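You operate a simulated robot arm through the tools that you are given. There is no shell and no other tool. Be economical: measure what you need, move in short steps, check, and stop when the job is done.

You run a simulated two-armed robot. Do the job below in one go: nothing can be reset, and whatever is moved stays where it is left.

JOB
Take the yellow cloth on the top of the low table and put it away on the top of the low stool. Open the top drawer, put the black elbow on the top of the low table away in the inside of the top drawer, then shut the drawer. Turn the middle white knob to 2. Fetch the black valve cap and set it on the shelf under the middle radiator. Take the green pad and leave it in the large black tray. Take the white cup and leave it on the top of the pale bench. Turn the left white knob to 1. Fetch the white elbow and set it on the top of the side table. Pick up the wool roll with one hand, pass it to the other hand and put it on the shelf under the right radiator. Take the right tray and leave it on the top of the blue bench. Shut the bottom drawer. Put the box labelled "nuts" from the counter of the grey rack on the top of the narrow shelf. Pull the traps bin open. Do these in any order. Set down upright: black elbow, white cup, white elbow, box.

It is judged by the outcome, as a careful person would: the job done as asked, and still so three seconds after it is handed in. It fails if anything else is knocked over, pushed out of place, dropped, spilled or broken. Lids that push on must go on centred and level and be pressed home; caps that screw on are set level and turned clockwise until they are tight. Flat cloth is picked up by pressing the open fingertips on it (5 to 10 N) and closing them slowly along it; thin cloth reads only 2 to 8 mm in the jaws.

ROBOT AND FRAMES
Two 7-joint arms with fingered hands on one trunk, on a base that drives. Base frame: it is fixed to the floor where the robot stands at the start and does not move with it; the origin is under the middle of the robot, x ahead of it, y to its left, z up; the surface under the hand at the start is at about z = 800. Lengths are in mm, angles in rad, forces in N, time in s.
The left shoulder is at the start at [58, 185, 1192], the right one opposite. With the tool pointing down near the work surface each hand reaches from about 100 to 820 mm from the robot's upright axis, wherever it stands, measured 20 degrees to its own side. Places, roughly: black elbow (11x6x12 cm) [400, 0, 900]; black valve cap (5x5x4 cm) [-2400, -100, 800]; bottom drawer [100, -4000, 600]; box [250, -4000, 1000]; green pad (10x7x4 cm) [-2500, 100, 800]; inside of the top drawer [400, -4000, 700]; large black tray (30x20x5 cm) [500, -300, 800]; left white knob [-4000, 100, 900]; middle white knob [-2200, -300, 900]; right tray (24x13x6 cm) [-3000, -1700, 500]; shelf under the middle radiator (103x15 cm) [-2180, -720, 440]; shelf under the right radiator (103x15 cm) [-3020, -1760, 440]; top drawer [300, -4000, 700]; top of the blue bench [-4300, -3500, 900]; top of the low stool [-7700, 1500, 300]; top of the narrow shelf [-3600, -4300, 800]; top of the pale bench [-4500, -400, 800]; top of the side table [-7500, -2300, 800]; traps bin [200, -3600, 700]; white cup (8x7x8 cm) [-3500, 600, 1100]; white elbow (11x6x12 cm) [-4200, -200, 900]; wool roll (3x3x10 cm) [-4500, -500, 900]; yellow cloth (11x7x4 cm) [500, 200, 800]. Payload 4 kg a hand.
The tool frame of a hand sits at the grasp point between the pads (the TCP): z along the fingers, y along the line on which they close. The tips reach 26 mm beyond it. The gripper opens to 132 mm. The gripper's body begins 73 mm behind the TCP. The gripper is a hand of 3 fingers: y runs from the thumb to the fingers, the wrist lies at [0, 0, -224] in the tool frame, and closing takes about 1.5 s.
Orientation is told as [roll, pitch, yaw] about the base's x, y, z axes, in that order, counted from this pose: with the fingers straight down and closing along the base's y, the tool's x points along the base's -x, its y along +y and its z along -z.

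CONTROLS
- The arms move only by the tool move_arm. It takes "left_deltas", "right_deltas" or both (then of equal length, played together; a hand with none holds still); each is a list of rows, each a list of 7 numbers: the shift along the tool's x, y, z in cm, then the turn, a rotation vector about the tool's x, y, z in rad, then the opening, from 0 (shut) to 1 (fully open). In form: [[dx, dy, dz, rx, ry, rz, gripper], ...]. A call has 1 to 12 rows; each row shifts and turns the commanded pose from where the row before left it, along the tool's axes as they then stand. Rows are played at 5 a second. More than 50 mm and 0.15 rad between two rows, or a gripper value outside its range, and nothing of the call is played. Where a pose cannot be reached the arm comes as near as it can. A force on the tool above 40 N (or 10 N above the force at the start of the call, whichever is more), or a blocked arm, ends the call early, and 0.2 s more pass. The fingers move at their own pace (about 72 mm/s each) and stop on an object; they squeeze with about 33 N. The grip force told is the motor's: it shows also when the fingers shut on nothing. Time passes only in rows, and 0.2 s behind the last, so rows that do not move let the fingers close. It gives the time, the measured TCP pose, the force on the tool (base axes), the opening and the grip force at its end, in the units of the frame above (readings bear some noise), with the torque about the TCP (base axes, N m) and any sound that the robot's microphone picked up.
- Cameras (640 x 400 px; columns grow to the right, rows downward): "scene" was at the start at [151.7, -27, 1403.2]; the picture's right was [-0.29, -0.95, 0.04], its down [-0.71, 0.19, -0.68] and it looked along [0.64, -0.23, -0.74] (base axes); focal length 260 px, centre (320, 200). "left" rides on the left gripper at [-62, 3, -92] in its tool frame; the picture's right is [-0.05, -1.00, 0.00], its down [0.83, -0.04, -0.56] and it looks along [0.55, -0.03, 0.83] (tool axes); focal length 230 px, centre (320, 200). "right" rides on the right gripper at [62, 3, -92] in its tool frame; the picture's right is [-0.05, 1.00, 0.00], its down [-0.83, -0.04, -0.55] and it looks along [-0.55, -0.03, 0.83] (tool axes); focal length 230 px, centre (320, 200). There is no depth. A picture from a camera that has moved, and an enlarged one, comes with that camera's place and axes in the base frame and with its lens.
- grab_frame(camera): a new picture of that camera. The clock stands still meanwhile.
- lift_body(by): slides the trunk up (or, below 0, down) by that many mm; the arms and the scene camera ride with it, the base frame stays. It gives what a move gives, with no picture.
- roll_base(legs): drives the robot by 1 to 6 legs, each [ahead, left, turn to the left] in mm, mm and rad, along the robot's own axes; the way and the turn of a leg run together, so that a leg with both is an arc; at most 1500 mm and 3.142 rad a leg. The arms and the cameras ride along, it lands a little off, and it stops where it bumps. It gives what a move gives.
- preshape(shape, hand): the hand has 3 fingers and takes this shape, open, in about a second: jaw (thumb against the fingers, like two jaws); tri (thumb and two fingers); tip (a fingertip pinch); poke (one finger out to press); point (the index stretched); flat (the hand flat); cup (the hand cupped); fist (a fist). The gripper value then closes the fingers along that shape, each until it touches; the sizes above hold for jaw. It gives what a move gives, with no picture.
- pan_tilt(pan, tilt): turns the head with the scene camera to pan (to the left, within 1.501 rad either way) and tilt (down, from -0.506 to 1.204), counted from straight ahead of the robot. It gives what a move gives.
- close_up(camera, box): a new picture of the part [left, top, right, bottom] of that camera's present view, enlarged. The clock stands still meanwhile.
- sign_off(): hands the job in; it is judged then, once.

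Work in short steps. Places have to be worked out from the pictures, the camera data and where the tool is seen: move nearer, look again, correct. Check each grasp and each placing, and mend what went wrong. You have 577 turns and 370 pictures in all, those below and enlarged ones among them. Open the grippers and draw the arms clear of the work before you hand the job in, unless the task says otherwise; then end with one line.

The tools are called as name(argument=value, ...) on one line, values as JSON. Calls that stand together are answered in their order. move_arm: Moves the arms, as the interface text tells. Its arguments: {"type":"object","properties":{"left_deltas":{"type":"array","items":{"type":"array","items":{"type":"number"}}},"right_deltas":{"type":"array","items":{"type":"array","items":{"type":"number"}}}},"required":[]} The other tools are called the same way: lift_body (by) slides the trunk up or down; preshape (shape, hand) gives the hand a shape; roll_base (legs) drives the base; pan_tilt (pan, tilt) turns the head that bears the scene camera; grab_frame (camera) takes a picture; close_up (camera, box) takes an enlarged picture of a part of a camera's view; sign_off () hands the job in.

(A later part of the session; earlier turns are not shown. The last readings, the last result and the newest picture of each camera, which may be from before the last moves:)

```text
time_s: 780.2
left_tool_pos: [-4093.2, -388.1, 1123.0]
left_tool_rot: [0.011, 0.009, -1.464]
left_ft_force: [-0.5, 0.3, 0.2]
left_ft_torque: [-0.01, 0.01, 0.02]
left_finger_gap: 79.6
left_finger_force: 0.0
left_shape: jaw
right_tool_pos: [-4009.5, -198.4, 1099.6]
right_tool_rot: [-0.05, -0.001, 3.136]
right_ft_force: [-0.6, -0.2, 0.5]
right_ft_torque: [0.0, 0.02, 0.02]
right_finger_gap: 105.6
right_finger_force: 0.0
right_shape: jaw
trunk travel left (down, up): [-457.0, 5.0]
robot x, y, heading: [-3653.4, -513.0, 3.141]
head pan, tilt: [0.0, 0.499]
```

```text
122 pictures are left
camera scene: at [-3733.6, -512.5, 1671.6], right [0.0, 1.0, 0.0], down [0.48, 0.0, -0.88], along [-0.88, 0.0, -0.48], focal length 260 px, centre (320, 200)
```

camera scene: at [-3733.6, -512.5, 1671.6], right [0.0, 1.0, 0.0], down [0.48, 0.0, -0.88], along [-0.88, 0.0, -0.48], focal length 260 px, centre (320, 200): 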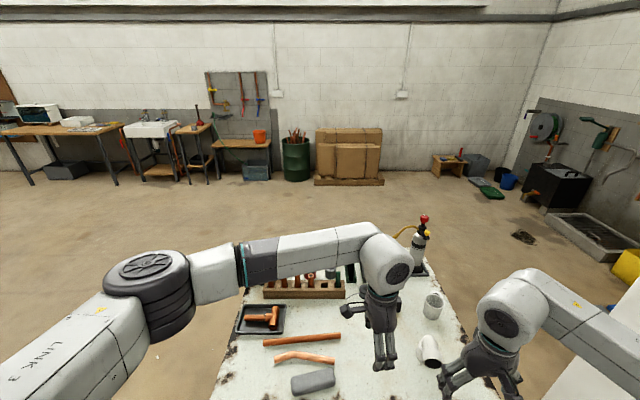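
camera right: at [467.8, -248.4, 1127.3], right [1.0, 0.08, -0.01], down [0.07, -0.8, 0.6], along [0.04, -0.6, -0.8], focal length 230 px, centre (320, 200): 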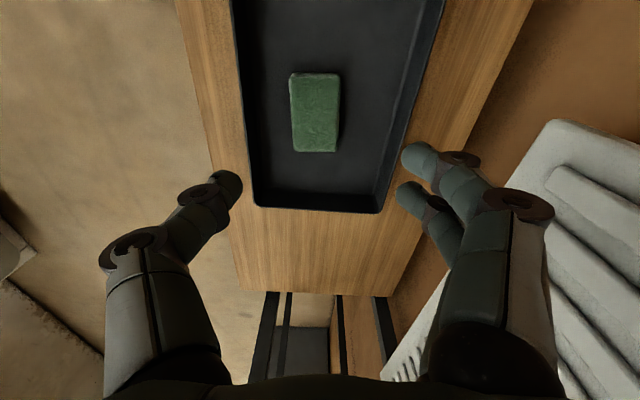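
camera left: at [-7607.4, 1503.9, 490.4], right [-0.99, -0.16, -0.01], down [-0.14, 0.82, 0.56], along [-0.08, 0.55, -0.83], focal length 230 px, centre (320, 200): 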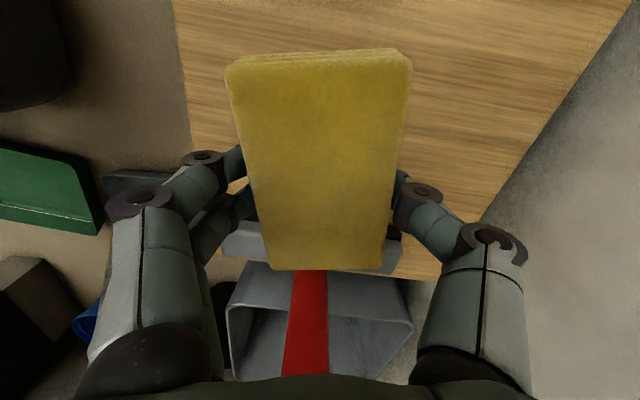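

I bring the right hand above the elbow's bend (~[-4232,-173]) and look down.

move_arm(right_deltas=[[-4.4, -0.5, 0, 0.05, 0, 0, 0.8], [-4.4, -0.5, 0, 0, 0, 0, 0.8], [-4.4, -0.5, 0, 0, 0, 0, 0.8], [-4.4, -0.5, 0, 0, 0, 0, 0.8], [-4.4, -0.5, 2, 0, 0, 0, 0.8]])

grab_frame(camera="right")

grab_frame(camera="scene")

```text
time_s: 781.4
left_tool_pos: [-4097.3, -385.1, 1122.0]
left_tool_rot: [0.016, 0.007, -1.465]
left_ft_force: [-0.1, -0.2, -0.4]
left_ft_torque: [0.01, -0.01, -0.02]
left_finger_gap: 79.8
left_finger_force: 0.1
left_shape: jaw
right_tool_pos: [-4232.7, -169.9, 1079.8]
right_tool_rot: [-0.101, 0.0, 3.137]
right_ft_force: [0.4, 0.5, -0.4]
right_ft_torque: [0.01, 0.0, 0.0]
right_finger_gap: 105.3
right_finger_force: 0.0
right_shape: jaw
trunk travel left (down, up): [-457.0, 5.0]
robot x, y, heading: [-3652.2, -510.7, 3.137]
head pan, tilt: [0.0, 0.499]
```

```text
121 pictures are left
camera right: at [-4170.2, -182.3, 1171.9], right [-0.06, -0.99, -0.1], down [-0.83, -0.01, 0.56], along [-0.55, 0.12, -0.82], focal length 230 px, centre (320, 200)
```

right: 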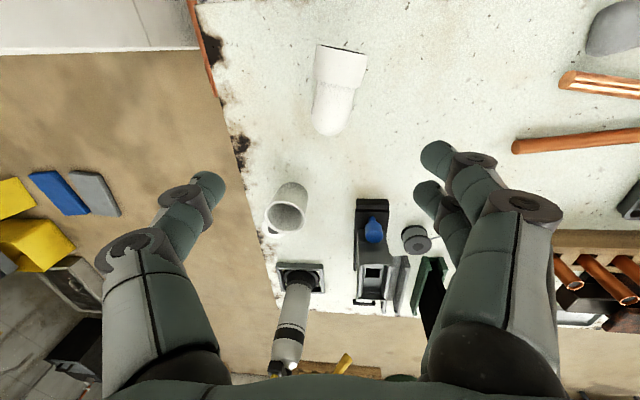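

```text
120 pictures are left
camera scene: at [-3737.8, -512.0, 1671.3], right [0.0, 1.0, 0.0], down [0.48, 0.0, -0.88], along [-0.88, 0.0, -0.48], focal length 260 px, centre (320, 200)
```

scene: 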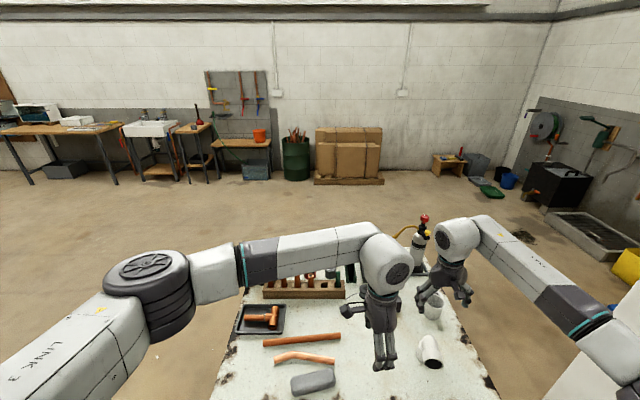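

I fix the small tilt and descend astride the elbow to ~z 940, then look.

move_arm(right_deltas=[[0, 0, 0, -0.1, 0, 0, 0.8], [0, 0.2, 4.5, 0, 0, 0, 0.8], [0, 0, 4.5, 0, 0, 0, 0.8], [0, 0, 4.5, 0, 0, 0, 0.8]])

grab_frame(camera="right")

```text
time_s: 782.4
left_tool_pos: [-4095.7, -385.9, 1121.4]
left_tool_rot: [0.015, 0.008, -1.464]
left_ft_force: [1.4, -1.3, 0.3]
left_ft_torque: [-0.01, -0.01, -0.06]
left_finger_gap: 79.4
left_finger_force: 0.0
left_shape: jaw
right_tool_pos: [-4230.5, -169.7, 946.2]
right_tool_rot: [0.0, 0.0, 3.134]
right_ft_force: [0.1, 0.8, 0.6]
right_ft_torque: [-0.01, 0.01, -0.01]
right_finger_gap: 105.3
right_finger_force: 0.1
right_shape: jaw
trunk travel left (down, up): [-457.0, 5.0]
robot x, y, heading: [-3657.0, -511.2, 3.139]
head pan, tilt: [0.0, 0.499]
```

```text
119 pictures are left
camera right: at [-4168.6, -173.5, 1037.6], right [-0.06, -1.0, 0.0], down [-0.83, 0.05, 0.56], along [-0.55, 0.03, -0.83], focal length 230 px, centre (320, 200)
```

right: 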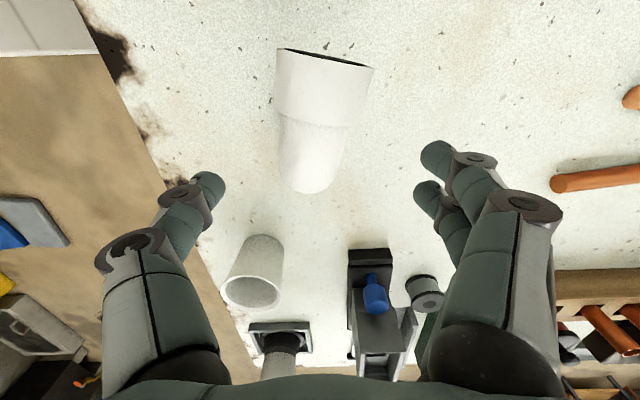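

Aligned. I go down the remaining 9 cm and close.

move_arm(right_deltas=[[0, 0, 4.4, 0, 0, 0, 0.8], [0, 0, 4.3, 0, 0, 0, 0.8], [0, 0, 0, 0, 0, 0, 0.5], [0, 0, 0, 0, 0, 0, 0.3], [0, 0, 0, 0, 0, 0, 0], [0, 0, 0, 0, 0, 0, 0], [0, 0, 0, 0, 0, 0, 0], [0, 0, 0, 0, 0, 0, 0]])

grab_frame(camera="right")

```text
time_s: 784.2
left_tool_pos: [-4095.7, -384.8, 1123.4]
left_tool_rot: [0.014, 0.008, -1.464]
left_ft_force: [0.6, 0.1, -0.3]
left_ft_torque: [0.04, -0.01, -0.01]
left_finger_gap: 79.7
left_finger_force: 0.0
left_shape: jaw
right_tool_pos: [-4231.8, -170.3, 856.5]
right_tool_rot: [-0.001, 0.0, 3.136]
right_ft_force: [0.5, 0.0, 0.0]
right_ft_torque: [0.0, 0.01, -0.01]
right_finger_gap: 38.3
right_finger_force: 33.2
right_shape: jaw
trunk travel left (down, up): [-457.0, 5.0]
robot x, y, heading: [-3655.0, -505.8, 3.137]
head pan, tilt: [0.0, 0.499]
```

```text
118 pictures are left
camera right: at [-4169.2, -174.3, 949.0], right [-0.06, -1.0, 0.0], down [-0.83, 0.05, 0.56], along [-0.55, 0.03, -0.83], focal length 230 px, centre (320, 200)
```

right: 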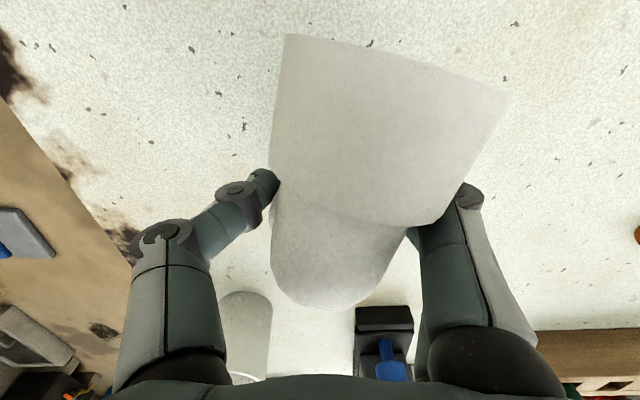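

Gripped at 38 mm, though the elbow turned a little. I lift 3 cm slowly and check.

move_arm(right_deltas=[[0, 0, -1, 0, 0, 0, 0], [0, 0, -1, 0, 0, 0, 0], [0, 0, -1, 0, 0, 0, 0]])

grab_frame(camera="right")

close_up(camera="scene", box=[380, 200, 540, 380])

```text
time_s: 785.0
left_tool_pos: [-4094.7, -385.9, 1122.5]
left_tool_rot: [0.013, 0.01, -1.465]
left_ft_force: [0.4, -0.1, -0.8]
left_ft_torque: [-0.02, -0.01, 0.04]
left_finger_gap: 79.7
left_finger_force: 0.1
left_shape: jaw
right_tool_pos: [-4232.5, -169.7, 889.0]
right_tool_rot: [0.0, -0.001, 3.135]
right_ft_force: [1.0, -0.1, -2.0]
right_ft_torque: [0.03, -0.01, -0.02]
right_finger_gap: 38.1
right_finger_force: 33.0
right_shape: jaw
trunk travel left (down, up): [-457.0, 5.0]
robot x, y, heading: [-3655.5, -508.5, 3.135]
head pan, tilt: [0.0, 0.499]
```

```text
117 pictures are left
camera right: at [-4168.9, -174.0, 980.9], right [-0.06, -1.0, 0.0], down [-0.83, 0.05, 0.56], along [-0.56, 0.03, -0.83], focal length 230 px, centre (320, 200)
```

right: 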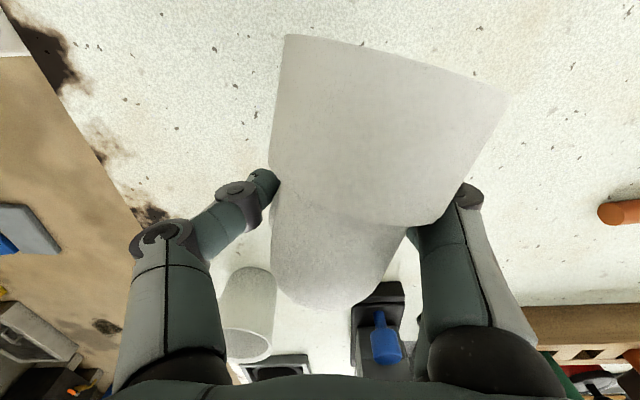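

```text
2.22 times, centred on (460, 290) of scene
camera zoom: at [-3735.7, -511.1, 1671.4], right [0.0, 1.0, 0.0], down [0.48, 0.0, -0.88], along [-0.88, 0.0, -0.48], focal length 579 px, centre (9, 0)
```

zoom: 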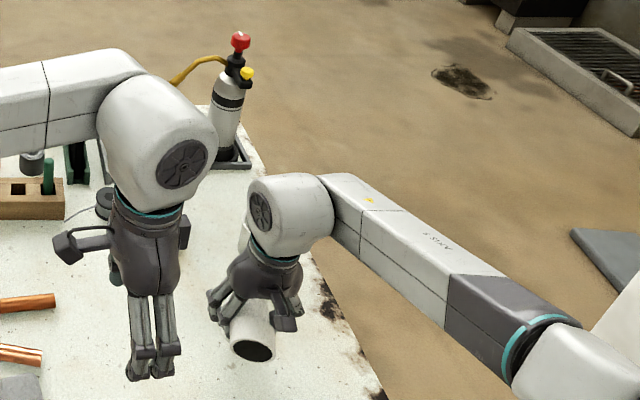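

It hangs firmly and upright. I lift 18 cm, back away, and check its attitude.

move_arm(right_deltas=[[0, 0, -4.5, 0, 0, 0, 0], [0, 0, -4.5, 0, 0, 0, 0], [0, 0, -4.5, 0, 0, 0, 0], [0, 0, -4.5, 0, 0, 0, 0], [4, 0, -2, 0, 0, 0, 0], [4, 1, 0, 0, 0, 0, 0]])

roll_base(legs=[[-300, 200, 0]])

grab_frame(camera="scene")

```text
time_s: 786.4
left_tool_pos: [-4093.8, -384.1, 1123.9]
left_tool_rot: [0.014, 0.006, -1.465]
left_ft_force: [-0.4, 0.0, -0.7]
left_ft_torque: [-0.01, -0.01, -0.03]
left_finger_gap: 79.5
left_finger_force: 0.0
left_shape: jaw
right_tool_pos: [-4148.3, -180.7, 1090.2]
right_tool_rot: [0.0, -0.002, 3.134]
right_ft_force: [0.1, 0.2, -0.5]
right_ft_torque: [0.01, 0.0, -0.03]
right_finger_gap: 37.8
right_finger_force: 32.7
right_shape: jaw
trunk travel left (down, up): [-457.0, 5.0]
robot x, y, heading: [-3655.2, -510.7, 3.14]
head pan, tilt: [0.0, 0.499]
```

```text
time_s: 788.8
left_tool_pos: [-3796.6, -582.0, 1122.1]
left_tool_rot: [0.015, 0.005, -1.472]
left_ft_force: [-0.3, -0.1, 0.6]
left_ft_torque: [0.0, 0.0, 0.04]
left_finger_gap: 79.6
left_finger_force: 0.1
left_shape: jaw
right_tool_pos: [-3850.3, -377.5, 1087.4]
right_tool_rot: [0.0, 0.002, 3.128]
right_ft_force: [0.4, 0.0, -2.0]
right_ft_torque: [0.04, -0.04, 0.02]
right_finger_gap: 38.1
right_finger_force: 32.7
right_shape: jaw
trunk travel left (down, up): [-457.0, 5.0]
robot x, y, heading: [-3358.3, -713.8, 3.134]
head pan, tilt: [0.0, 0.499]
```

```text
115 pictures are left
camera scene: at [-3439.5, -710.2, 1671.3], right [0.01, 1.0, 0.0], down [0.48, -0.01, -0.88], along [-0.88, 0.01, -0.48], focal length 260 px, centre (320, 200)
```

scene: 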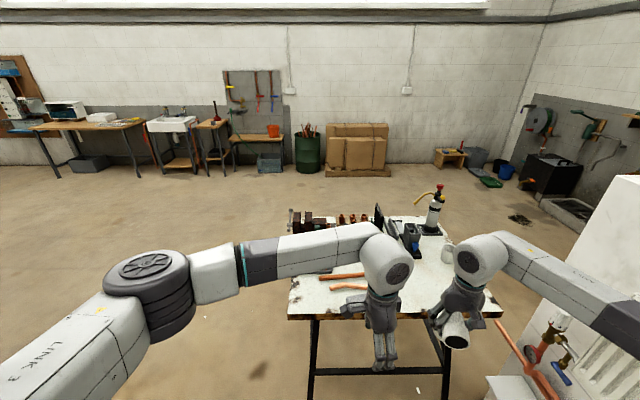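

I use this view to check the left knob's reading too.

close_up(camera="scene", box=[520, 295, 600, 355])

close_up(camera="scene", box=[400, 220, 520, 370])

```text
6.67 times, centred on (560, 325) of scene
camera zoom: at [-3439.5, -710.2, 1671.3], right [0.01, 1.0, 0.0], down [0.48, -0.01, -0.88], along [-0.88, 0.01, -0.48], focal length 1736 px, centre (-1280, -633)
```

zoom: 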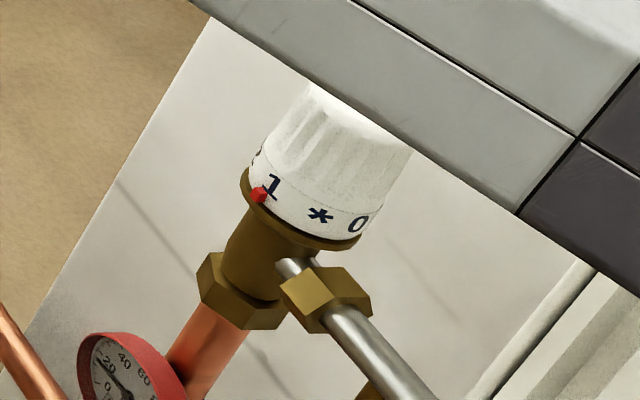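

```text
2.67 times, centred on (460, 295) of scene
camera zoom: at [-3439.5, -710.2, 1671.3], right [0.01, 1.0, 0.0], down [0.48, -0.01, -0.88], along [-0.88, 0.01, -0.48], focal length 694 px, centre (-53, -53)
```

zoom: 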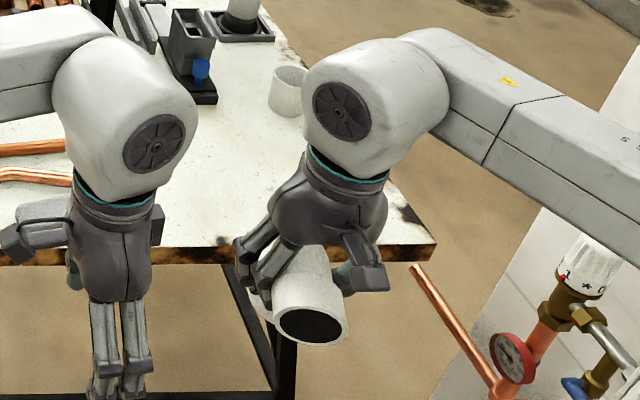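

The left knob reads 1 and the elbow is secure. I raise it 6 cm more, leave the bay sideways, then turn west toward the side table.

move_arm(right_deltas=[[0, 0, -3, 0, 0, 0, 0], [0, 0, -3, 0, 0, 0, 0]])

roll_base(legs=[[0, 0, -1.565], [-490, 0, 0], [0, 1100, 0], [0, 1100, 0], [0, 0, 1.57]])

pan_tilt(pan=0.2, tilt=0.4)

grab_frame(camera="scene")

```text
time_s: 789.4
left_tool_pos: [-3797.2, -582.9, 1123.0]
left_tool_rot: [0.014, 0.008, -1.474]
left_ft_force: [0.8, -0.4, 0.7]
left_ft_torque: [-0.02, 0.04, -0.01]
left_finger_gap: 79.7
left_finger_force: 0.1
left_shape: jaw
right_tool_pos: [-3849.8, -376.8, 1149.3]
right_tool_rot: [-0.001, 0.001, 3.126]
right_ft_force: [0.9, -0.4, -1.2]
right_ft_torque: [0.02, 0.01, 0.0]
right_finger_gap: 37.8
right_finger_force: 33.0
right_shape: jaw
trunk travel left (down, up): [-457.0, 5.0]
robot x, y, heading: [-3354.4, -711.3, 3.127]
head pan, tilt: [0.0, 0.499]
```

```text
time_s: 810.2
left_tool_pos: [-5965.2, -1101.8, 1122.9]
left_tool_rot: [0.012, 0.006, -1.455]
left_ft_force: [-0.1, 0.1, 0.7]
left_ft_torque: [0.02, 0.0, -0.02]
left_finger_gap: 79.6
left_finger_force: 0.0
left_shape: jaw
right_tool_pos: [-6022.8, -899.1, 1151.0]
right_tool_rot: [0.001, 0.0, -3.139]
right_ft_force: [-0.1, 0.2, -0.5]
right_ft_torque: [-0.01, 0.03, 0.01]
right_finger_gap: 17.8
right_finger_force: 33.2
right_shape: jaw
trunk travel left (down, up): [-457.0, 5.0]
robot x, y, heading: [-5524.1, -1227.5, -3.133]
head pan, tilt: [0.0, 0.499]
```

```text
time_s: 811.0
left_tool_pos: [-5966.7, -1102.7, 1122.8]
left_tool_rot: [0.013, 0.009, -1.457]
left_ft_force: [-0.8, 0.5, 0.3]
left_ft_torque: [-0.02, -0.03, -0.01]
left_finger_gap: 79.7
left_finger_force: 0.0
left_shape: jaw
right_tool_pos: [-6023.4, -898.5, 1149.4]
right_tool_rot: [0.001, -0.001, -3.139]
right_ft_force: [0.5, 1.6, -1.2]
right_ft_torque: [-0.02, 0.02, 0.02]
right_finger_gap: 17.9
right_finger_force: 33.1
right_shape: jaw
trunk travel left (down, up): [-457.0, 5.0]
robot x, y, heading: [-5529.1, -1224.8, -3.137]
head pan, tilt: [0.201, 0.4]
```

```text
112 pictures are left
camera scene: at [-5605.6, -1243.9, 1680.5], right [-0.2, 0.98, 0.0], down [0.38, 0.08, -0.92], along [-0.9, -0.19, -0.39], focal length 260 px, centre (320, 200)
```

scene: 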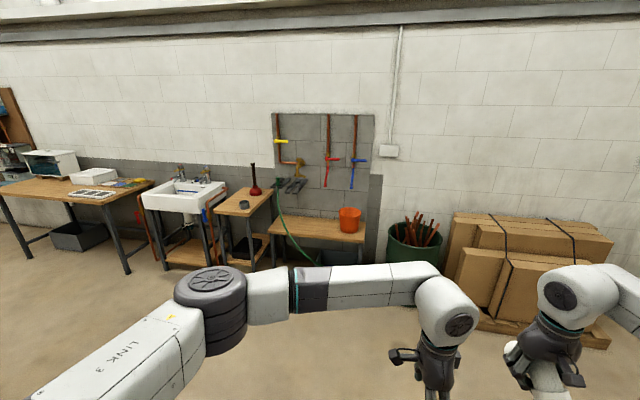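

The right grip changed from 38 to 18 mm: the elbow shifted in the fingers. I look at it closely.

grab_frame(camera="right")

close_up(camera="scene", box=[480, 250, 620, 400])

```text
111 pictures are left
camera right: at [-5960.6, -901.6, 1241.1], right [-0.05, -1.0, 0.0], down [-0.83, 0.04, 0.56], along [-0.56, 0.03, -0.83], focal length 230 px, centre (320, 200)
```

right: 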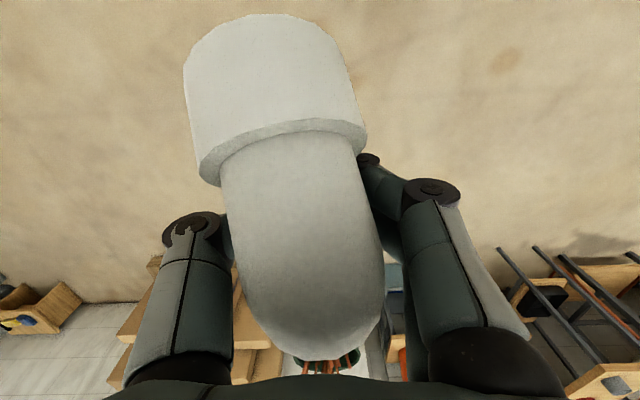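

```text
2.67 times, centred on (550, 325) of scene
camera zoom: at [-5605.6, -1243.9, 1680.5], right [-0.2, 0.98, 0.0], down [0.38, 0.08, -0.92], along [-0.9, -0.19, -0.39], focal length 694 px, centre (-293, -133)
```

zoom: 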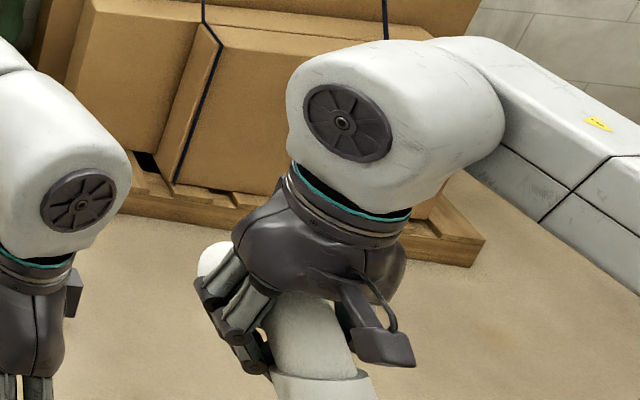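

The elbow has tipped in the grip. I raise the left hand to look at it from its camera.

move_arm(left_deltas=[[0, -1, -4.5, 0, 0, 0, 0.9], [0, -1, -4.5, 0, 0, 0, 0.9], [-2, -1, -4.5, 0, 0, 0, 0.9], [-3, -1, -3, 0, 0, 0, 0.9]])

grab_frame(camera="left")

grab_frame(camera="scene")

```text
refused: row 3 steps farther than a row can; nothing moved
```

```text
109 pictures are left
camera left: at [-5956.7, -1164.0, 1214.6], right [-0.99, -0.17, -0.01], down [-0.14, 0.82, 0.56], along [-0.08, 0.55, -0.83], focal length 230 px, centre (320, 200)
```

left: 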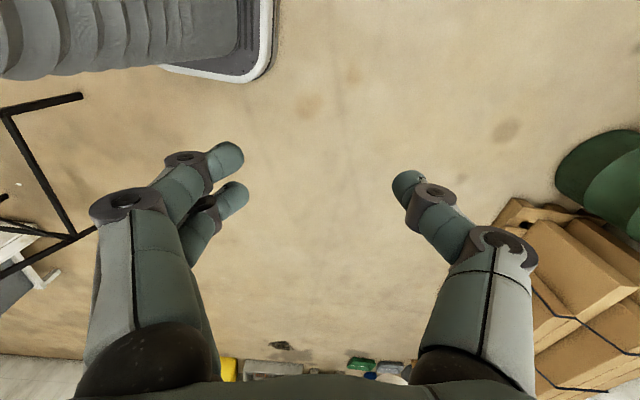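

```text
108 pictures are left
camera scene: at [-5605.6, -1243.9, 1680.5], right [-0.2, 0.98, 0.0], down [0.38, 0.08, -0.92], along [-0.9, -0.19, -0.39], focal length 260 px, centre (320, 200)
```

scene: 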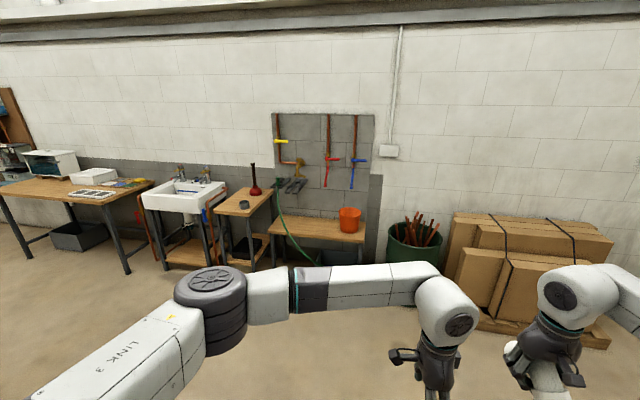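

I retry with smaller rows.

move_arm(left_deltas=[[0, 0, -4.5, 0, 0, 0, 0.9], [0, 0, -4.5, 0, 0, 0, 0.9], [0, -2, -4.2, 0, 0, 0, 0.9], [-3, -3, -2, 0, 0, 0, 0.9], [-3, -2, 0, 0, 0, 0, 0.9]])

grab_frame(camera="left")

```text
time_s: 812.1
left_tool_pos: [-6031.8, -1173.2, 1273.3]
left_tool_rot: [0.014, 0.008, -1.457]
left_ft_force: [0.6, -0.2, -0.4]
left_ft_torque: [0.02, -0.03, -0.02]
left_finger_gap: 118.8
left_finger_force: 0.0
left_shape: jaw
right_tool_pos: [-6022.1, -899.8, 1149.1]
right_tool_rot: [-0.002, -0.001, -3.139]
right_ft_force: [0.2, -0.4, -1.0]
right_ft_torque: [0.01, -0.01, 0.0]
right_finger_gap: 17.8
right_finger_force: 32.8
right_shape: jaw
trunk travel left (down, up): [-457.0, 5.0]
robot x, y, heading: [-5525.5, -1219.8, -3.135]
head pan, tilt: [0.201, 0.4]
```

```text
107 pictures are left
camera left: at [-6022.8, -1234.9, 1365.2], right [-0.99, -0.17, -0.01], down [-0.14, 0.81, 0.56], along [-0.08, 0.56, -0.83], focal length 230 px, centre (320, 200)
```

left: 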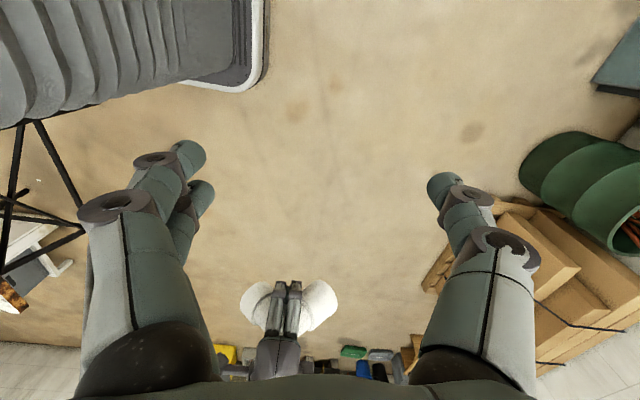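

I zoom on the elbow in the right hand.

close_up(camera="left", box=[210, 250, 370, 380])

```text
3.08 times, centred on (290, 315) of left
camera zoom: at [-6022.8, -1234.9, 1365.2], right [-0.99, -0.17, -0.01], down [-0.14, 0.81, 0.56], along [-0.08, 0.56, -0.83], focal length 708 px, centre (412, -154)
```

zoom: 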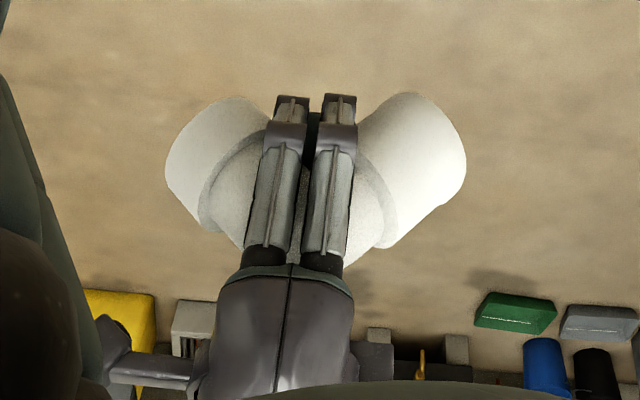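

Seen from the side: both legs hang 45° down, i.e. it tipped 45° about the finger axis, its foot leg being on the far side. If I yaw the hand −90° and tilt it 45° (wrist to my right), the foot will point straight down again. First I drive to the side table.

roll_base(legs=[[560, 700, 0], [540, 700, 0]])

pan_tilt(pan=-0.3, tilt=0.7)

grab_frame(camera="scene")

```text
time_s: 821.2
left_tool_pos: [-7112.8, -2602.4, 1273.9]
left_tool_rot: [0.013, 0.006, -1.453]
left_ft_force: [-0.7, -0.5, 0.9]
left_ft_torque: [0.02, 0.02, -0.02]
left_finger_gap: 118.6
left_finger_force: 0.0
left_shape: jaw
right_tool_pos: [-7104.0, -2330.7, 1149.2]
right_tool_rot: [-0.001, -0.002, -3.134]
right_ft_force: [-0.7, -0.3, -1.6]
right_ft_torque: [-0.02, 0.0, -0.02]
right_finger_gap: 17.7
right_finger_force: 33.4
right_shape: jaw
trunk travel left (down, up): [-457.0, 5.0]
robot x, y, heading: [-6603.2, -2655.9, -3.136]
head pan, tilt: [0.201, 0.4]
```

```text
time_s: 822.1
left_tool_pos: [-7113.2, -2604.5, 1273.5]
left_tool_rot: [0.013, 0.006, -1.452]
left_ft_force: [0.9, -0.5, -0.6]
left_ft_torque: [0.02, 0.0, -0.04]
left_finger_gap: 118.5
left_finger_force: 0.1
left_shape: jaw
right_tool_pos: [-7105.1, -2331.4, 1149.1]
right_tool_rot: [-0.001, -0.001, -3.137]
right_ft_force: [-0.2, 0.1, -0.9]
right_ft_torque: [0.01, -0.02, -0.02]
right_finger_gap: 18.1
right_finger_force: 33.1
right_shape: jaw
trunk travel left (down, up): [-457.0, 5.0]
robot x, y, heading: [-6601.7, -2653.8, -3.131]
head pan, tilt: [-0.3, 0.7]
```

```text
105 pictures are left
camera scene: at [-6677.1, -2631.6, 1653.8], right [0.29, 0.96, 0.0], down [0.62, -0.18, -0.76], along [-0.73, 0.22, -0.64], focal length 260 px, centre (320, 200)
```

scene: 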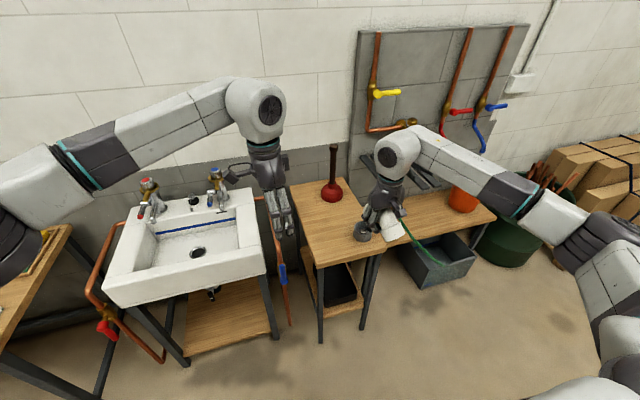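

The side table's free spot is its front-left, around (-7430,-2385). I yaw the right hand by −90° here, over free floor.

move_arm(right_deltas=[[0, 0, 0, 0, 0, 0.143, 0], [0, 0, 0, 0, 0, 0.143, 0], [0, 0, 0, 0, 0, 0.143, 0], [0, 0, 0, 0, 0, 0.143, 0], [0, 0, 0, 0, 0, 0.143, 0], [0, 0, 0, 0, 0, 0.143, 0], [0, 0, 0, 0, 0, 0.143, 0], [0, 0, 0, 0, 0, 0.143, 0], [0, 0, 0, 0, 0, 0.143, 0], [0, 0, 0, 0, 0, 0.143, 0], [0, 0, 0, 0, 0, 0.143, 0]])

grab_frame(camera="scene")

```text
time_s: 824.5
left_tool_pos: [-7113.4, -2603.9, 1273.8]
left_tool_rot: [0.014, 0.007, -1.452]
left_ft_force: [-0.6, 1.0, -0.6]
left_ft_torque: [0.05, 0.0, -0.01]
left_finger_gap: 118.3
left_finger_force: 0.0
left_shape: jaw
right_tool_pos: [-7154.1, -2283.1, 1079.9]
right_tool_rot: [0.003, -0.001, 1.573]
right_ft_force: [-0.5, -1.1, -0.6]
right_ft_torque: [0.0, -0.02, 0.01]
right_finger_gap: 18.0
right_finger_force: 32.9
right_shape: jaw
right hand out of reach, approached as far as the arm can: row 8, 9, 10, 11
trunk travel left (down, up): [-457.0, 5.0]
robot x, y, heading: [-6605.2, -2656.0, -3.131]
head pan, tilt: [-0.3, 0.7]
```

```text
104 pictures are left
camera scene: at [-6677.5, -2632.8, 1653.7], right [0.29, 0.96, 0.0], down [0.62, -0.18, -0.76], along [-0.73, 0.22, -0.64], focal length 260 px, centre (320, 200)
```

scene: 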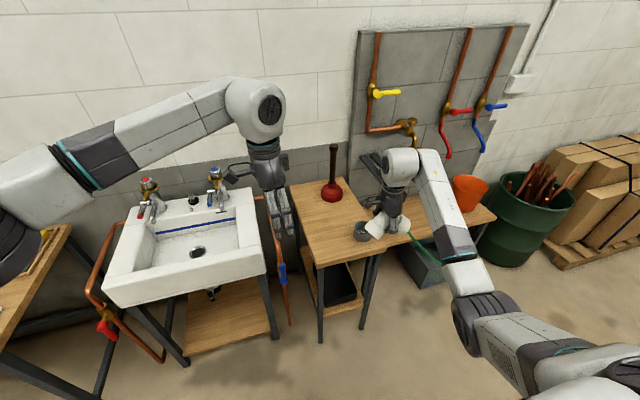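

Yaw done; the V of the elbow shows from the front. Now I tilt 45° so that the right leg (foot) points down.

move_arm(right_deltas=[[0, 0, 0, 0, 0.13, 0, 0], [0, 0, 0, 0, 0.13, 0, 0], [0, 0, 0, 0, 0.13, 0, 0], [0, 0, 0, 0, 0.13, 0, 0], [0, 0, 0, 0, 0.13, 0, 0], [0, 0, 0, 0, 0.13, 0, 0]])

close_up(camera="scene", box=[280, 130, 500, 300])

```text
time_s: 825.9
left_tool_pos: [-7112.6, -2603.5, 1273.5]
left_tool_rot: [0.014, 0.004, -1.453]
left_ft_force: [0.4, 0.0, -0.8]
left_ft_torque: [0.02, -0.02, -0.03]
left_finger_gap: 118.6
left_finger_force: 0.0
left_shape: jaw
right_tool_pos: [-7154.3, -2281.8, 1080.9]
right_tool_rot: [0.003, 0.782, 1.577]
right_ft_force: [-0.1, 1.2, -0.5]
right_ft_torque: [-0.01, 0.0, 0.06]
right_finger_gap: 18.0
right_finger_force: 33.4
right_shape: jaw
trunk travel left (down, up): [-457.0, 5.0]
robot x, y, heading: [-6604.7, -2649.6, -3.133]
head pan, tilt: [-0.3, 0.7]
```

```text
2.35 times, centred on (390, 215) of scene
camera zoom: at [-6677.1, -2630.7, 1653.7], right [0.29, 0.96, 0.0], down [0.62, -0.19, -0.76], along [-0.73, 0.22, -0.64], focal length 613 px, centre (155, 165)
```

zoom: 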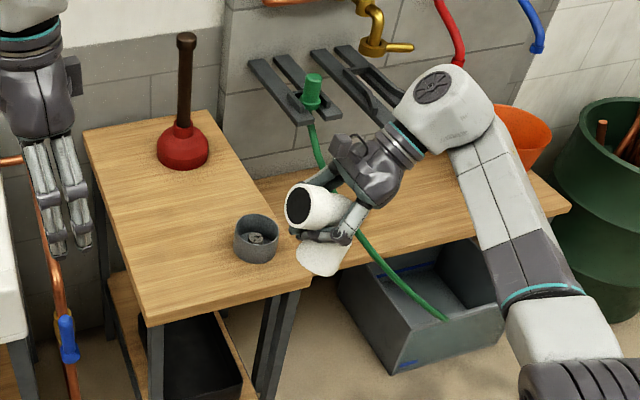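

It looks about upright. I check with the left hand's camera from the side.

close_up(camera="left", box=[240, 180, 440, 330])

grab_frame(camera="right")

```text
2.67 times, centred on (340, 255) of left
camera zoom: at [-7103.1, -2664.7, 1365.0], right [-0.99, -0.17, -0.01], down [-0.15, 0.82, 0.56], along [-0.08, 0.55, -0.83], focal length 614 px, centre (267, 53)
```

zoom: 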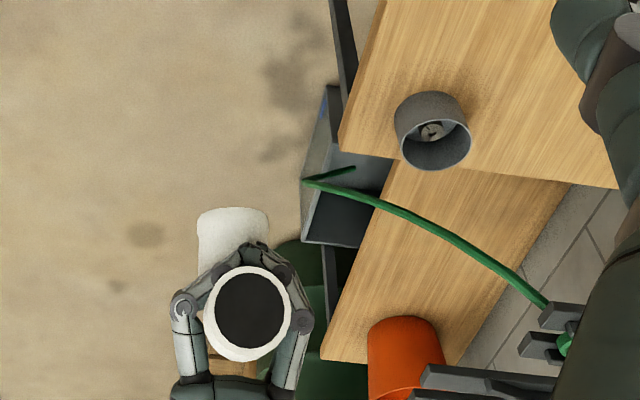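

```text
101 pictures are left
camera right: at [-7156.4, -2260.7, 1189.4], right [-1.0, 0.03, -0.04], down [0.04, 0.98, -0.19], along [0.03, -0.19, -0.98], focal length 230 px, centre (320, 200)
```

right: 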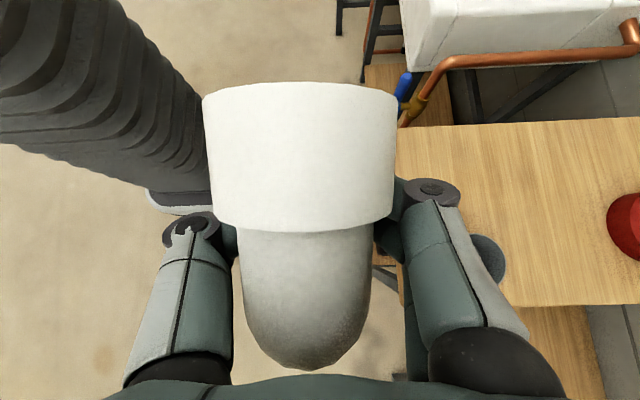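

The outlet's ellipse looks too round for this view: the elbow is ~19° over-tilted. I rotate back by 0.33 rad and check again.

move_arm(right_deltas=[[0, 0, 0, 0, -0.11, 0, 0], [0, 0, 0, 0, -0.11, 0, 0], [0, 0, 0, 0, -0.11, 0, 0]])

close_up(camera="left", box=[260, 200, 380, 320])

close_up(camera="scene", box=[340, 170, 460, 270])

```text
time_s: 826.7
left_tool_pos: [-7113.4, -2604.3, 1272.6]
left_tool_rot: [0.014, 0.009, -1.453]
left_ft_force: [1.3, -0.3, -0.1]
left_ft_torque: [0.0, -0.02, -0.02]
left_finger_gap: 118.5
left_finger_force: 0.1
left_shape: jaw
right_tool_pos: [-7156.3, -2283.2, 1081.1]
right_tool_rot: [0.0, 0.448, 1.575]
right_ft_force: [-0.3, 0.3, -0.5]
right_ft_torque: [-0.01, -0.01, 0.02]
right_finger_gap: 18.0
right_finger_force: 33.0
right_shape: jaw
trunk travel left (down, up): [-457.0, 5.0]
robot x, y, heading: [-6605.2, -2655.4, -3.132]
head pan, tilt: [-0.3, 0.7]
```

```text
3.33 times, centred on (320, 260) of left
camera zoom: at [-7103.4, -2666.4, 1364.9], right [-0.99, -0.17, -0.01], down [-0.15, 0.81, 0.56], along [-0.08, 0.56, -0.83], focal length 767 px, centre (320, 0)
```

zoom: 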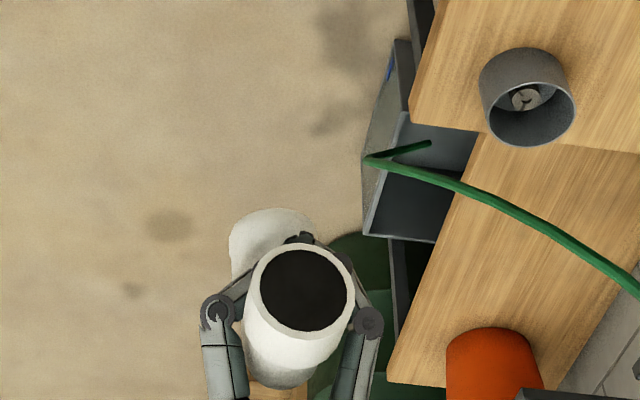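

```text
4.00 times, centred on (400, 220) of scene
camera zoom: at [-6677.5, -2632.9, 1653.7], right [0.29, 0.96, 0.0], down [0.62, -0.18, -0.76], along [-0.73, 0.22, -0.64], focal length 1042 px, centre (0, 120)
```

zoom: 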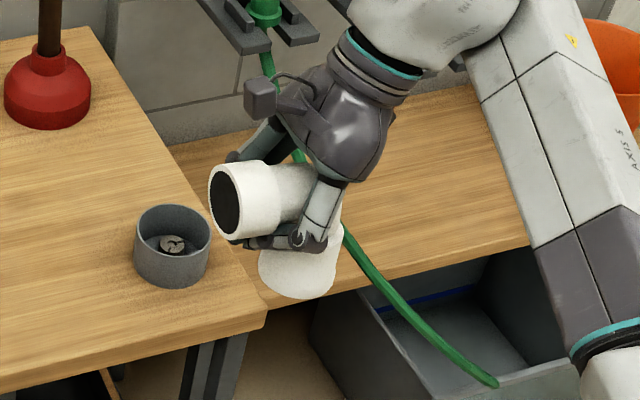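

Now the foot stands vertical and the outlet level. I apply a last 0.07 rad, drive the base 230 mm ahead and 107 mm left, bringing the elbow over the free corner.

move_arm(right_deltas=[[0, 0, 0, 0, -0.07, 0, 0]])

roll_base(legs=[[230, 107, -0.008]])

move_arm(right_deltas=[[0, 3, 0, 0, 0, 0, 0], [0, 2.8, 0, 0, 0, 0, 0]])

grab_frame(camera="scene")

grab_frame(camera="left")

```text
time_s: 827.1
left_tool_pos: [-7111.4, -2605.3, 1272.8]
left_tool_rot: [0.015, 0.006, -1.451]
left_ft_force: [-0.6, 0.3, 0.5]
left_ft_torque: [0.01, 0.0, 0.0]
left_finger_gap: 118.4
left_finger_force: 0.1
left_shape: jaw
right_tool_pos: [-7154.2, -2282.0, 1080.8]
right_tool_rot: [0.001, 0.378, 1.573]
right_ft_force: [0.4, 0.1, -1.3]
right_ft_torque: [-0.03, 0.0, 0.0]
right_finger_gap: 17.9
right_finger_force: 32.8
right_shape: jaw
trunk travel left (down, up): [-457.0, 5.0]
robot x, y, heading: [-6606.5, -2653.8, -3.134]
head pan, tilt: [-0.3, 0.7]
```

```text
time_s: 829.0
left_tool_pos: [-7339.6, -2705.2, 1273.8]
left_tool_rot: [0.012, 0.007, -1.466]
left_ft_force: [-0.3, -0.1, -0.2]
left_ft_torque: [0.0, -0.02, 0.02]
left_finger_gap: 118.5
left_finger_force: 0.1
left_shape: jaw
right_tool_pos: [-7378.8, -2381.8, 1080.1]
right_tool_rot: [0.002, 0.38, 1.564]
right_ft_force: [0.4, -0.3, -1.7]
right_ft_torque: [-0.03, 0.0, -0.02]
right_finger_gap: 17.7
right_finger_force: 33.4
right_shape: jaw
trunk travel left (down, up): [-457.0, 5.0]
robot x, y, heading: [-6838.1, -2763.6, 3.137]
head pan, tilt: [-0.3, 0.7]
```

```text
time_s: 829.6
left_tool_pos: [-7340.8, -2704.8, 1274.2]
left_tool_rot: [0.014, 0.008, -1.466]
left_ft_force: [0.0, -0.3, -0.2]
left_ft_torque: [-0.02, 0.03, 0.0]
left_finger_gap: 118.5
left_finger_force: 0.0
left_shape: jaw
right_tool_pos: [-7437.9, -2384.0, 1079.9]
right_tool_rot: [0.001, 0.38, 1.563]
right_ft_force: [-0.1, -0.1, -0.9]
right_ft_torque: [-0.01, -0.02, 0.0]
right_finger_gap: 17.8
right_finger_force: 32.8
right_shape: jaw
trunk travel left (down, up): [-457.0, 5.0]
robot x, y, heading: [-6836.7, -2759.8, 3.138]
head pan, tilt: [-0.3, 0.7]
```

```text
98 pictures are left
camera scene: at [-6906.9, -2737.4, 1653.7], right [0.3, 0.95, 0.0], down [0.62, -0.19, -0.76], along [-0.73, 0.23, -0.64], focal length 260 px, centre (320, 200)
```

scene: 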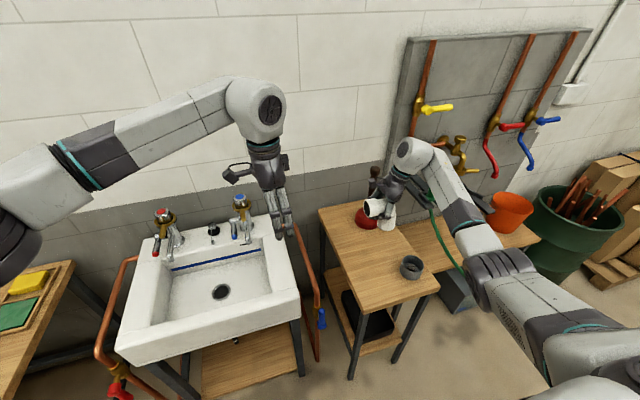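

```text
97 pictures are left
camera left: at [-7333.0, -2766.1, 1365.0], right [-0.99, -0.16, -0.01], down [-0.14, 0.82, 0.56], along [-0.08, 0.56, -0.83], focal length 230 px, centre (320, 200)
```

left: 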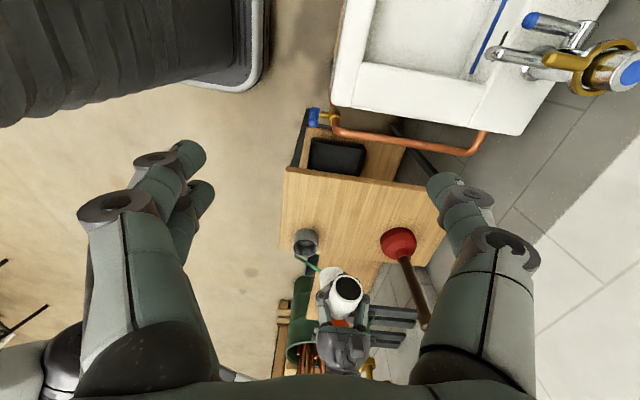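

I zoom in to see the elbow above the table.

close_up(camera="scene", box=[310, 140, 470, 320])

close_up(camera="left", box=[260, 200, 420, 360])

```text
2.22 times, centred on (390, 230) of scene
camera zoom: at [-6906.9, -2737.4, 1653.7], right [0.3, 0.95, 0.0], down [0.62, -0.19, -0.76], along [-0.73, 0.23, -0.64], focal length 579 px, centre (164, 133)
```

zoom: 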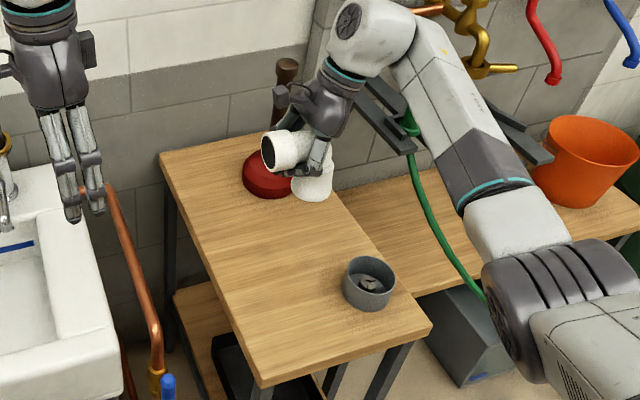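

```text
2.50 times, centred on (340, 280) of left
camera zoom: at [-7333.0, -2766.1, 1365.0], right [-0.99, -0.16, -0.01], down [-0.14, 0.82, 0.56], along [-0.08, 0.56, -0.83], focal length 575 px, centre (270, 0)
```

zoom: 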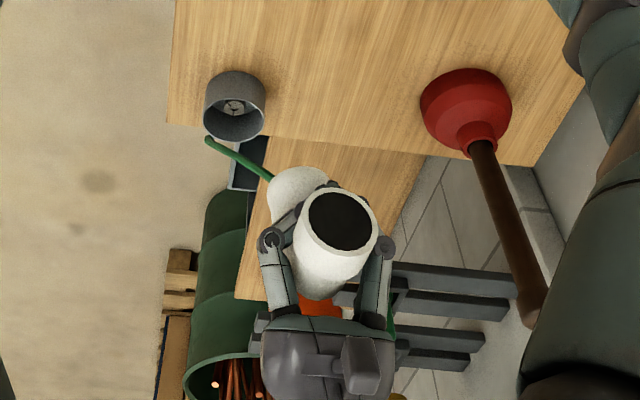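

The elbow hangs over the table with its foot at about (-7444,-2325). I shift 25 mm left, away from the ring, and lower the trunk 150 mm.

roll_base(legs=[[0, 25, 0]])

lift_body(by=-150)

grab_frame(camera="scene")

```text
time_s: 830.4
left_tool_pos: [-7341.3, -2722.3, 1273.3]
left_tool_rot: [0.011, 0.003, -1.468]
left_ft_force: [-0.8, 0.4, 0.4]
left_ft_torque: [-0.04, -0.01, 0.01]
left_finger_gap: 118.5
left_finger_force: 0.1
left_shape: jaw
right_tool_pos: [-7437.8, -2401.3, 1077.7]
right_tool_rot: [-0.001, 0.386, 1.559]
right_ft_force: [-0.2, 1.1, -1.0]
right_ft_torque: [-0.05, 0.03, -0.02]
right_finger_gap: 17.9
right_finger_force: 32.9
right_shape: jaw
trunk travel left (down, up): [-457.0, 5.0]
robot x, y, heading: [-6837.8, -2785.5, 3.14]
head pan, tilt: [-0.3, 0.7]
```

```text
time_s: 832.1
left_tool_pos: [-7341.0, -2729.1, 1124.3]
left_tool_rot: [0.013, 0.006, -1.465]
left_ft_force: [0.8, -0.2, 0.3]
left_ft_torque: [-0.01, -0.02, 0.0]
left_finger_gap: 118.5
left_finger_force: 0.0
left_shape: jaw
right_tool_pos: [-7437.0, -2405.3, 930.1]
right_tool_rot: [0.001, 0.38, 1.563]
right_ft_force: [-1.2, -0.4, -0.6]
right_ft_torque: [0.0, 0.01, -0.01]
right_finger_gap: 18.1
right_finger_force: 33.0
right_shape: jaw
trunk travel left (down, up): [-307.0, 155.0]
robot x, y, heading: [-6832.8, -2790.1, 3.137]
head pan, tilt: [-0.3, 0.7]
```

```text
94 pictures are left
camera scene: at [-6941.4, -2761.9, 1495.9], right [0.3, 0.95, 0.02], down [0.66, -0.19, -0.72], along [-0.69, 0.23, -0.69], focal length 260 px, centre (320, 200)
```

scene: 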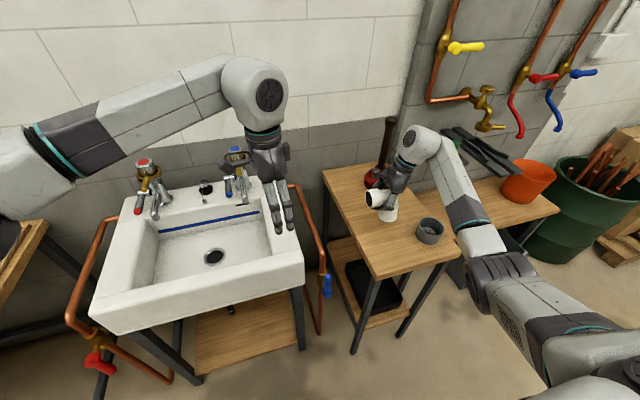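

I lower 35 mm by trunk, then in smaller bits until contact.

lift_body(by=-35)

close_up(camera="scene", box=[320, 140, 480, 280])

```text
time_s: 832.9
left_tool_pos: [-7339.5, -2728.8, 1089.0]
left_tool_rot: [0.012, 0.007, -1.465]
left_ft_force: [0.5, 0.3, 0.2]
left_ft_torque: [0.0, -0.02, -0.02]
left_finger_gap: 118.4
left_finger_force: 0.1
left_shape: jaw
right_tool_pos: [-7436.5, -2407.3, 896.8]
right_tool_rot: [0.002, 0.379, 1.562]
right_ft_force: [0.2, 0.3, -0.9]
right_ft_torque: [0.02, 0.02, 0.0]
right_finger_gap: 18.0
right_finger_force: 33.1
right_shape: jaw
trunk travel left (down, up): [-272.0, 190.0]
robot x, y, heading: [-6839.0, -2787.5, 3.14]
head pan, tilt: [-0.3, 0.7]
```

```text
2.86 times, centred on (400, 210) of scene
camera zoom: at [-6957.5, -2762.5, 1456.8], right [0.3, 0.95, 0.03], down [0.68, -0.19, -0.7], along [-0.67, 0.23, -0.71], focal length 744 px, centre (91, 171)
```

zoom: 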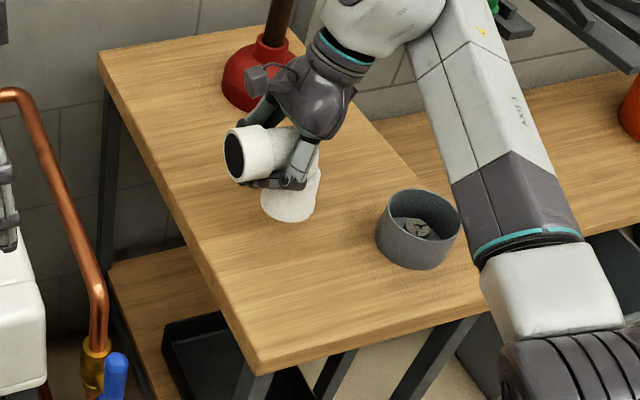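

Upright and just above the table. I continue in small trunk steps.

lift_body(by=-10)

lift_body(by=-6)

lift_body(by=-6)

```text
time_s: 833.5
left_tool_pos: [-7341.2, -2728.4, 1077.1]
left_tool_rot: [0.012, 0.006, -1.466]
left_ft_force: [-0.1, 0.9, 0.1]
left_ft_torque: [-0.01, 0.03, 0.0]
left_finger_gap: 118.6
left_finger_force: 0.1
left_shape: jaw
right_tool_pos: [-7437.5, -2407.8, 885.1]
right_tool_rot: [0.001, 0.379, 1.56]
right_ft_force: [0.3, -0.4, -0.4]
right_ft_torque: [0.0, 0.03, 0.0]
right_finger_gap: 18.2
right_finger_force: 32.7
right_shape: jaw
trunk travel left (down, up): [-262.0, 200.0]
robot x, y, heading: [-6834.8, -2784.0, 3.139]
head pan, tilt: [-0.3, 0.7]
```

```text
time_s: 834.0
left_tool_pos: [-7340.8, -2729.2, 1072.7]
left_tool_rot: [0.014, 0.007, -1.467]
left_ft_force: [0.1, -0.3, 0.0]
left_ft_torque: [0.0, 0.0, -0.02]
left_finger_gap: 118.4
left_finger_force: 0.0
left_shape: jaw
right_tool_pos: [-7438.0, -2407.0, 879.3]
right_tool_rot: [0.001, 0.379, 1.562]
right_ft_force: [0.3, 0.5, -0.7]
right_ft_torque: [0.01, 0.03, -0.02]
right_finger_gap: 18.0
right_finger_force: 32.7
right_shape: jaw
trunk travel left (down, up): [-256.0, 206.0]
robot x, y, heading: [-6836.8, -2789.7, 3.134]
head pan, tilt: [-0.3, 0.7]
```

```text
time_s: 834.6
left_tool_pos: [-7340.9, -2728.7, 1066.0]
left_tool_rot: [0.013, 0.006, -1.464]
left_ft_force: [-0.7, 0.5, -0.7]
left_ft_torque: [0.01, -0.03, 0.04]
left_finger_gap: 118.6
left_finger_force: 0.1
left_shape: jaw
right_tool_pos: [-7437.9, -2407.5, 873.2]
right_tool_rot: [-0.001, 0.38, 1.56]
right_ft_force: [-0.1, -0.5, -1.5]
right_ft_torque: [-0.04, 0.01, 0.01]
right_finger_gap: 17.8
right_finger_force: 33.2
right_shape: jaw
trunk travel left (down, up): [-250.0, 212.0]
robot x, y, heading: [-6834.1, -2789.1, 3.134]
head pan, tilt: [-0.3, 0.7]
```

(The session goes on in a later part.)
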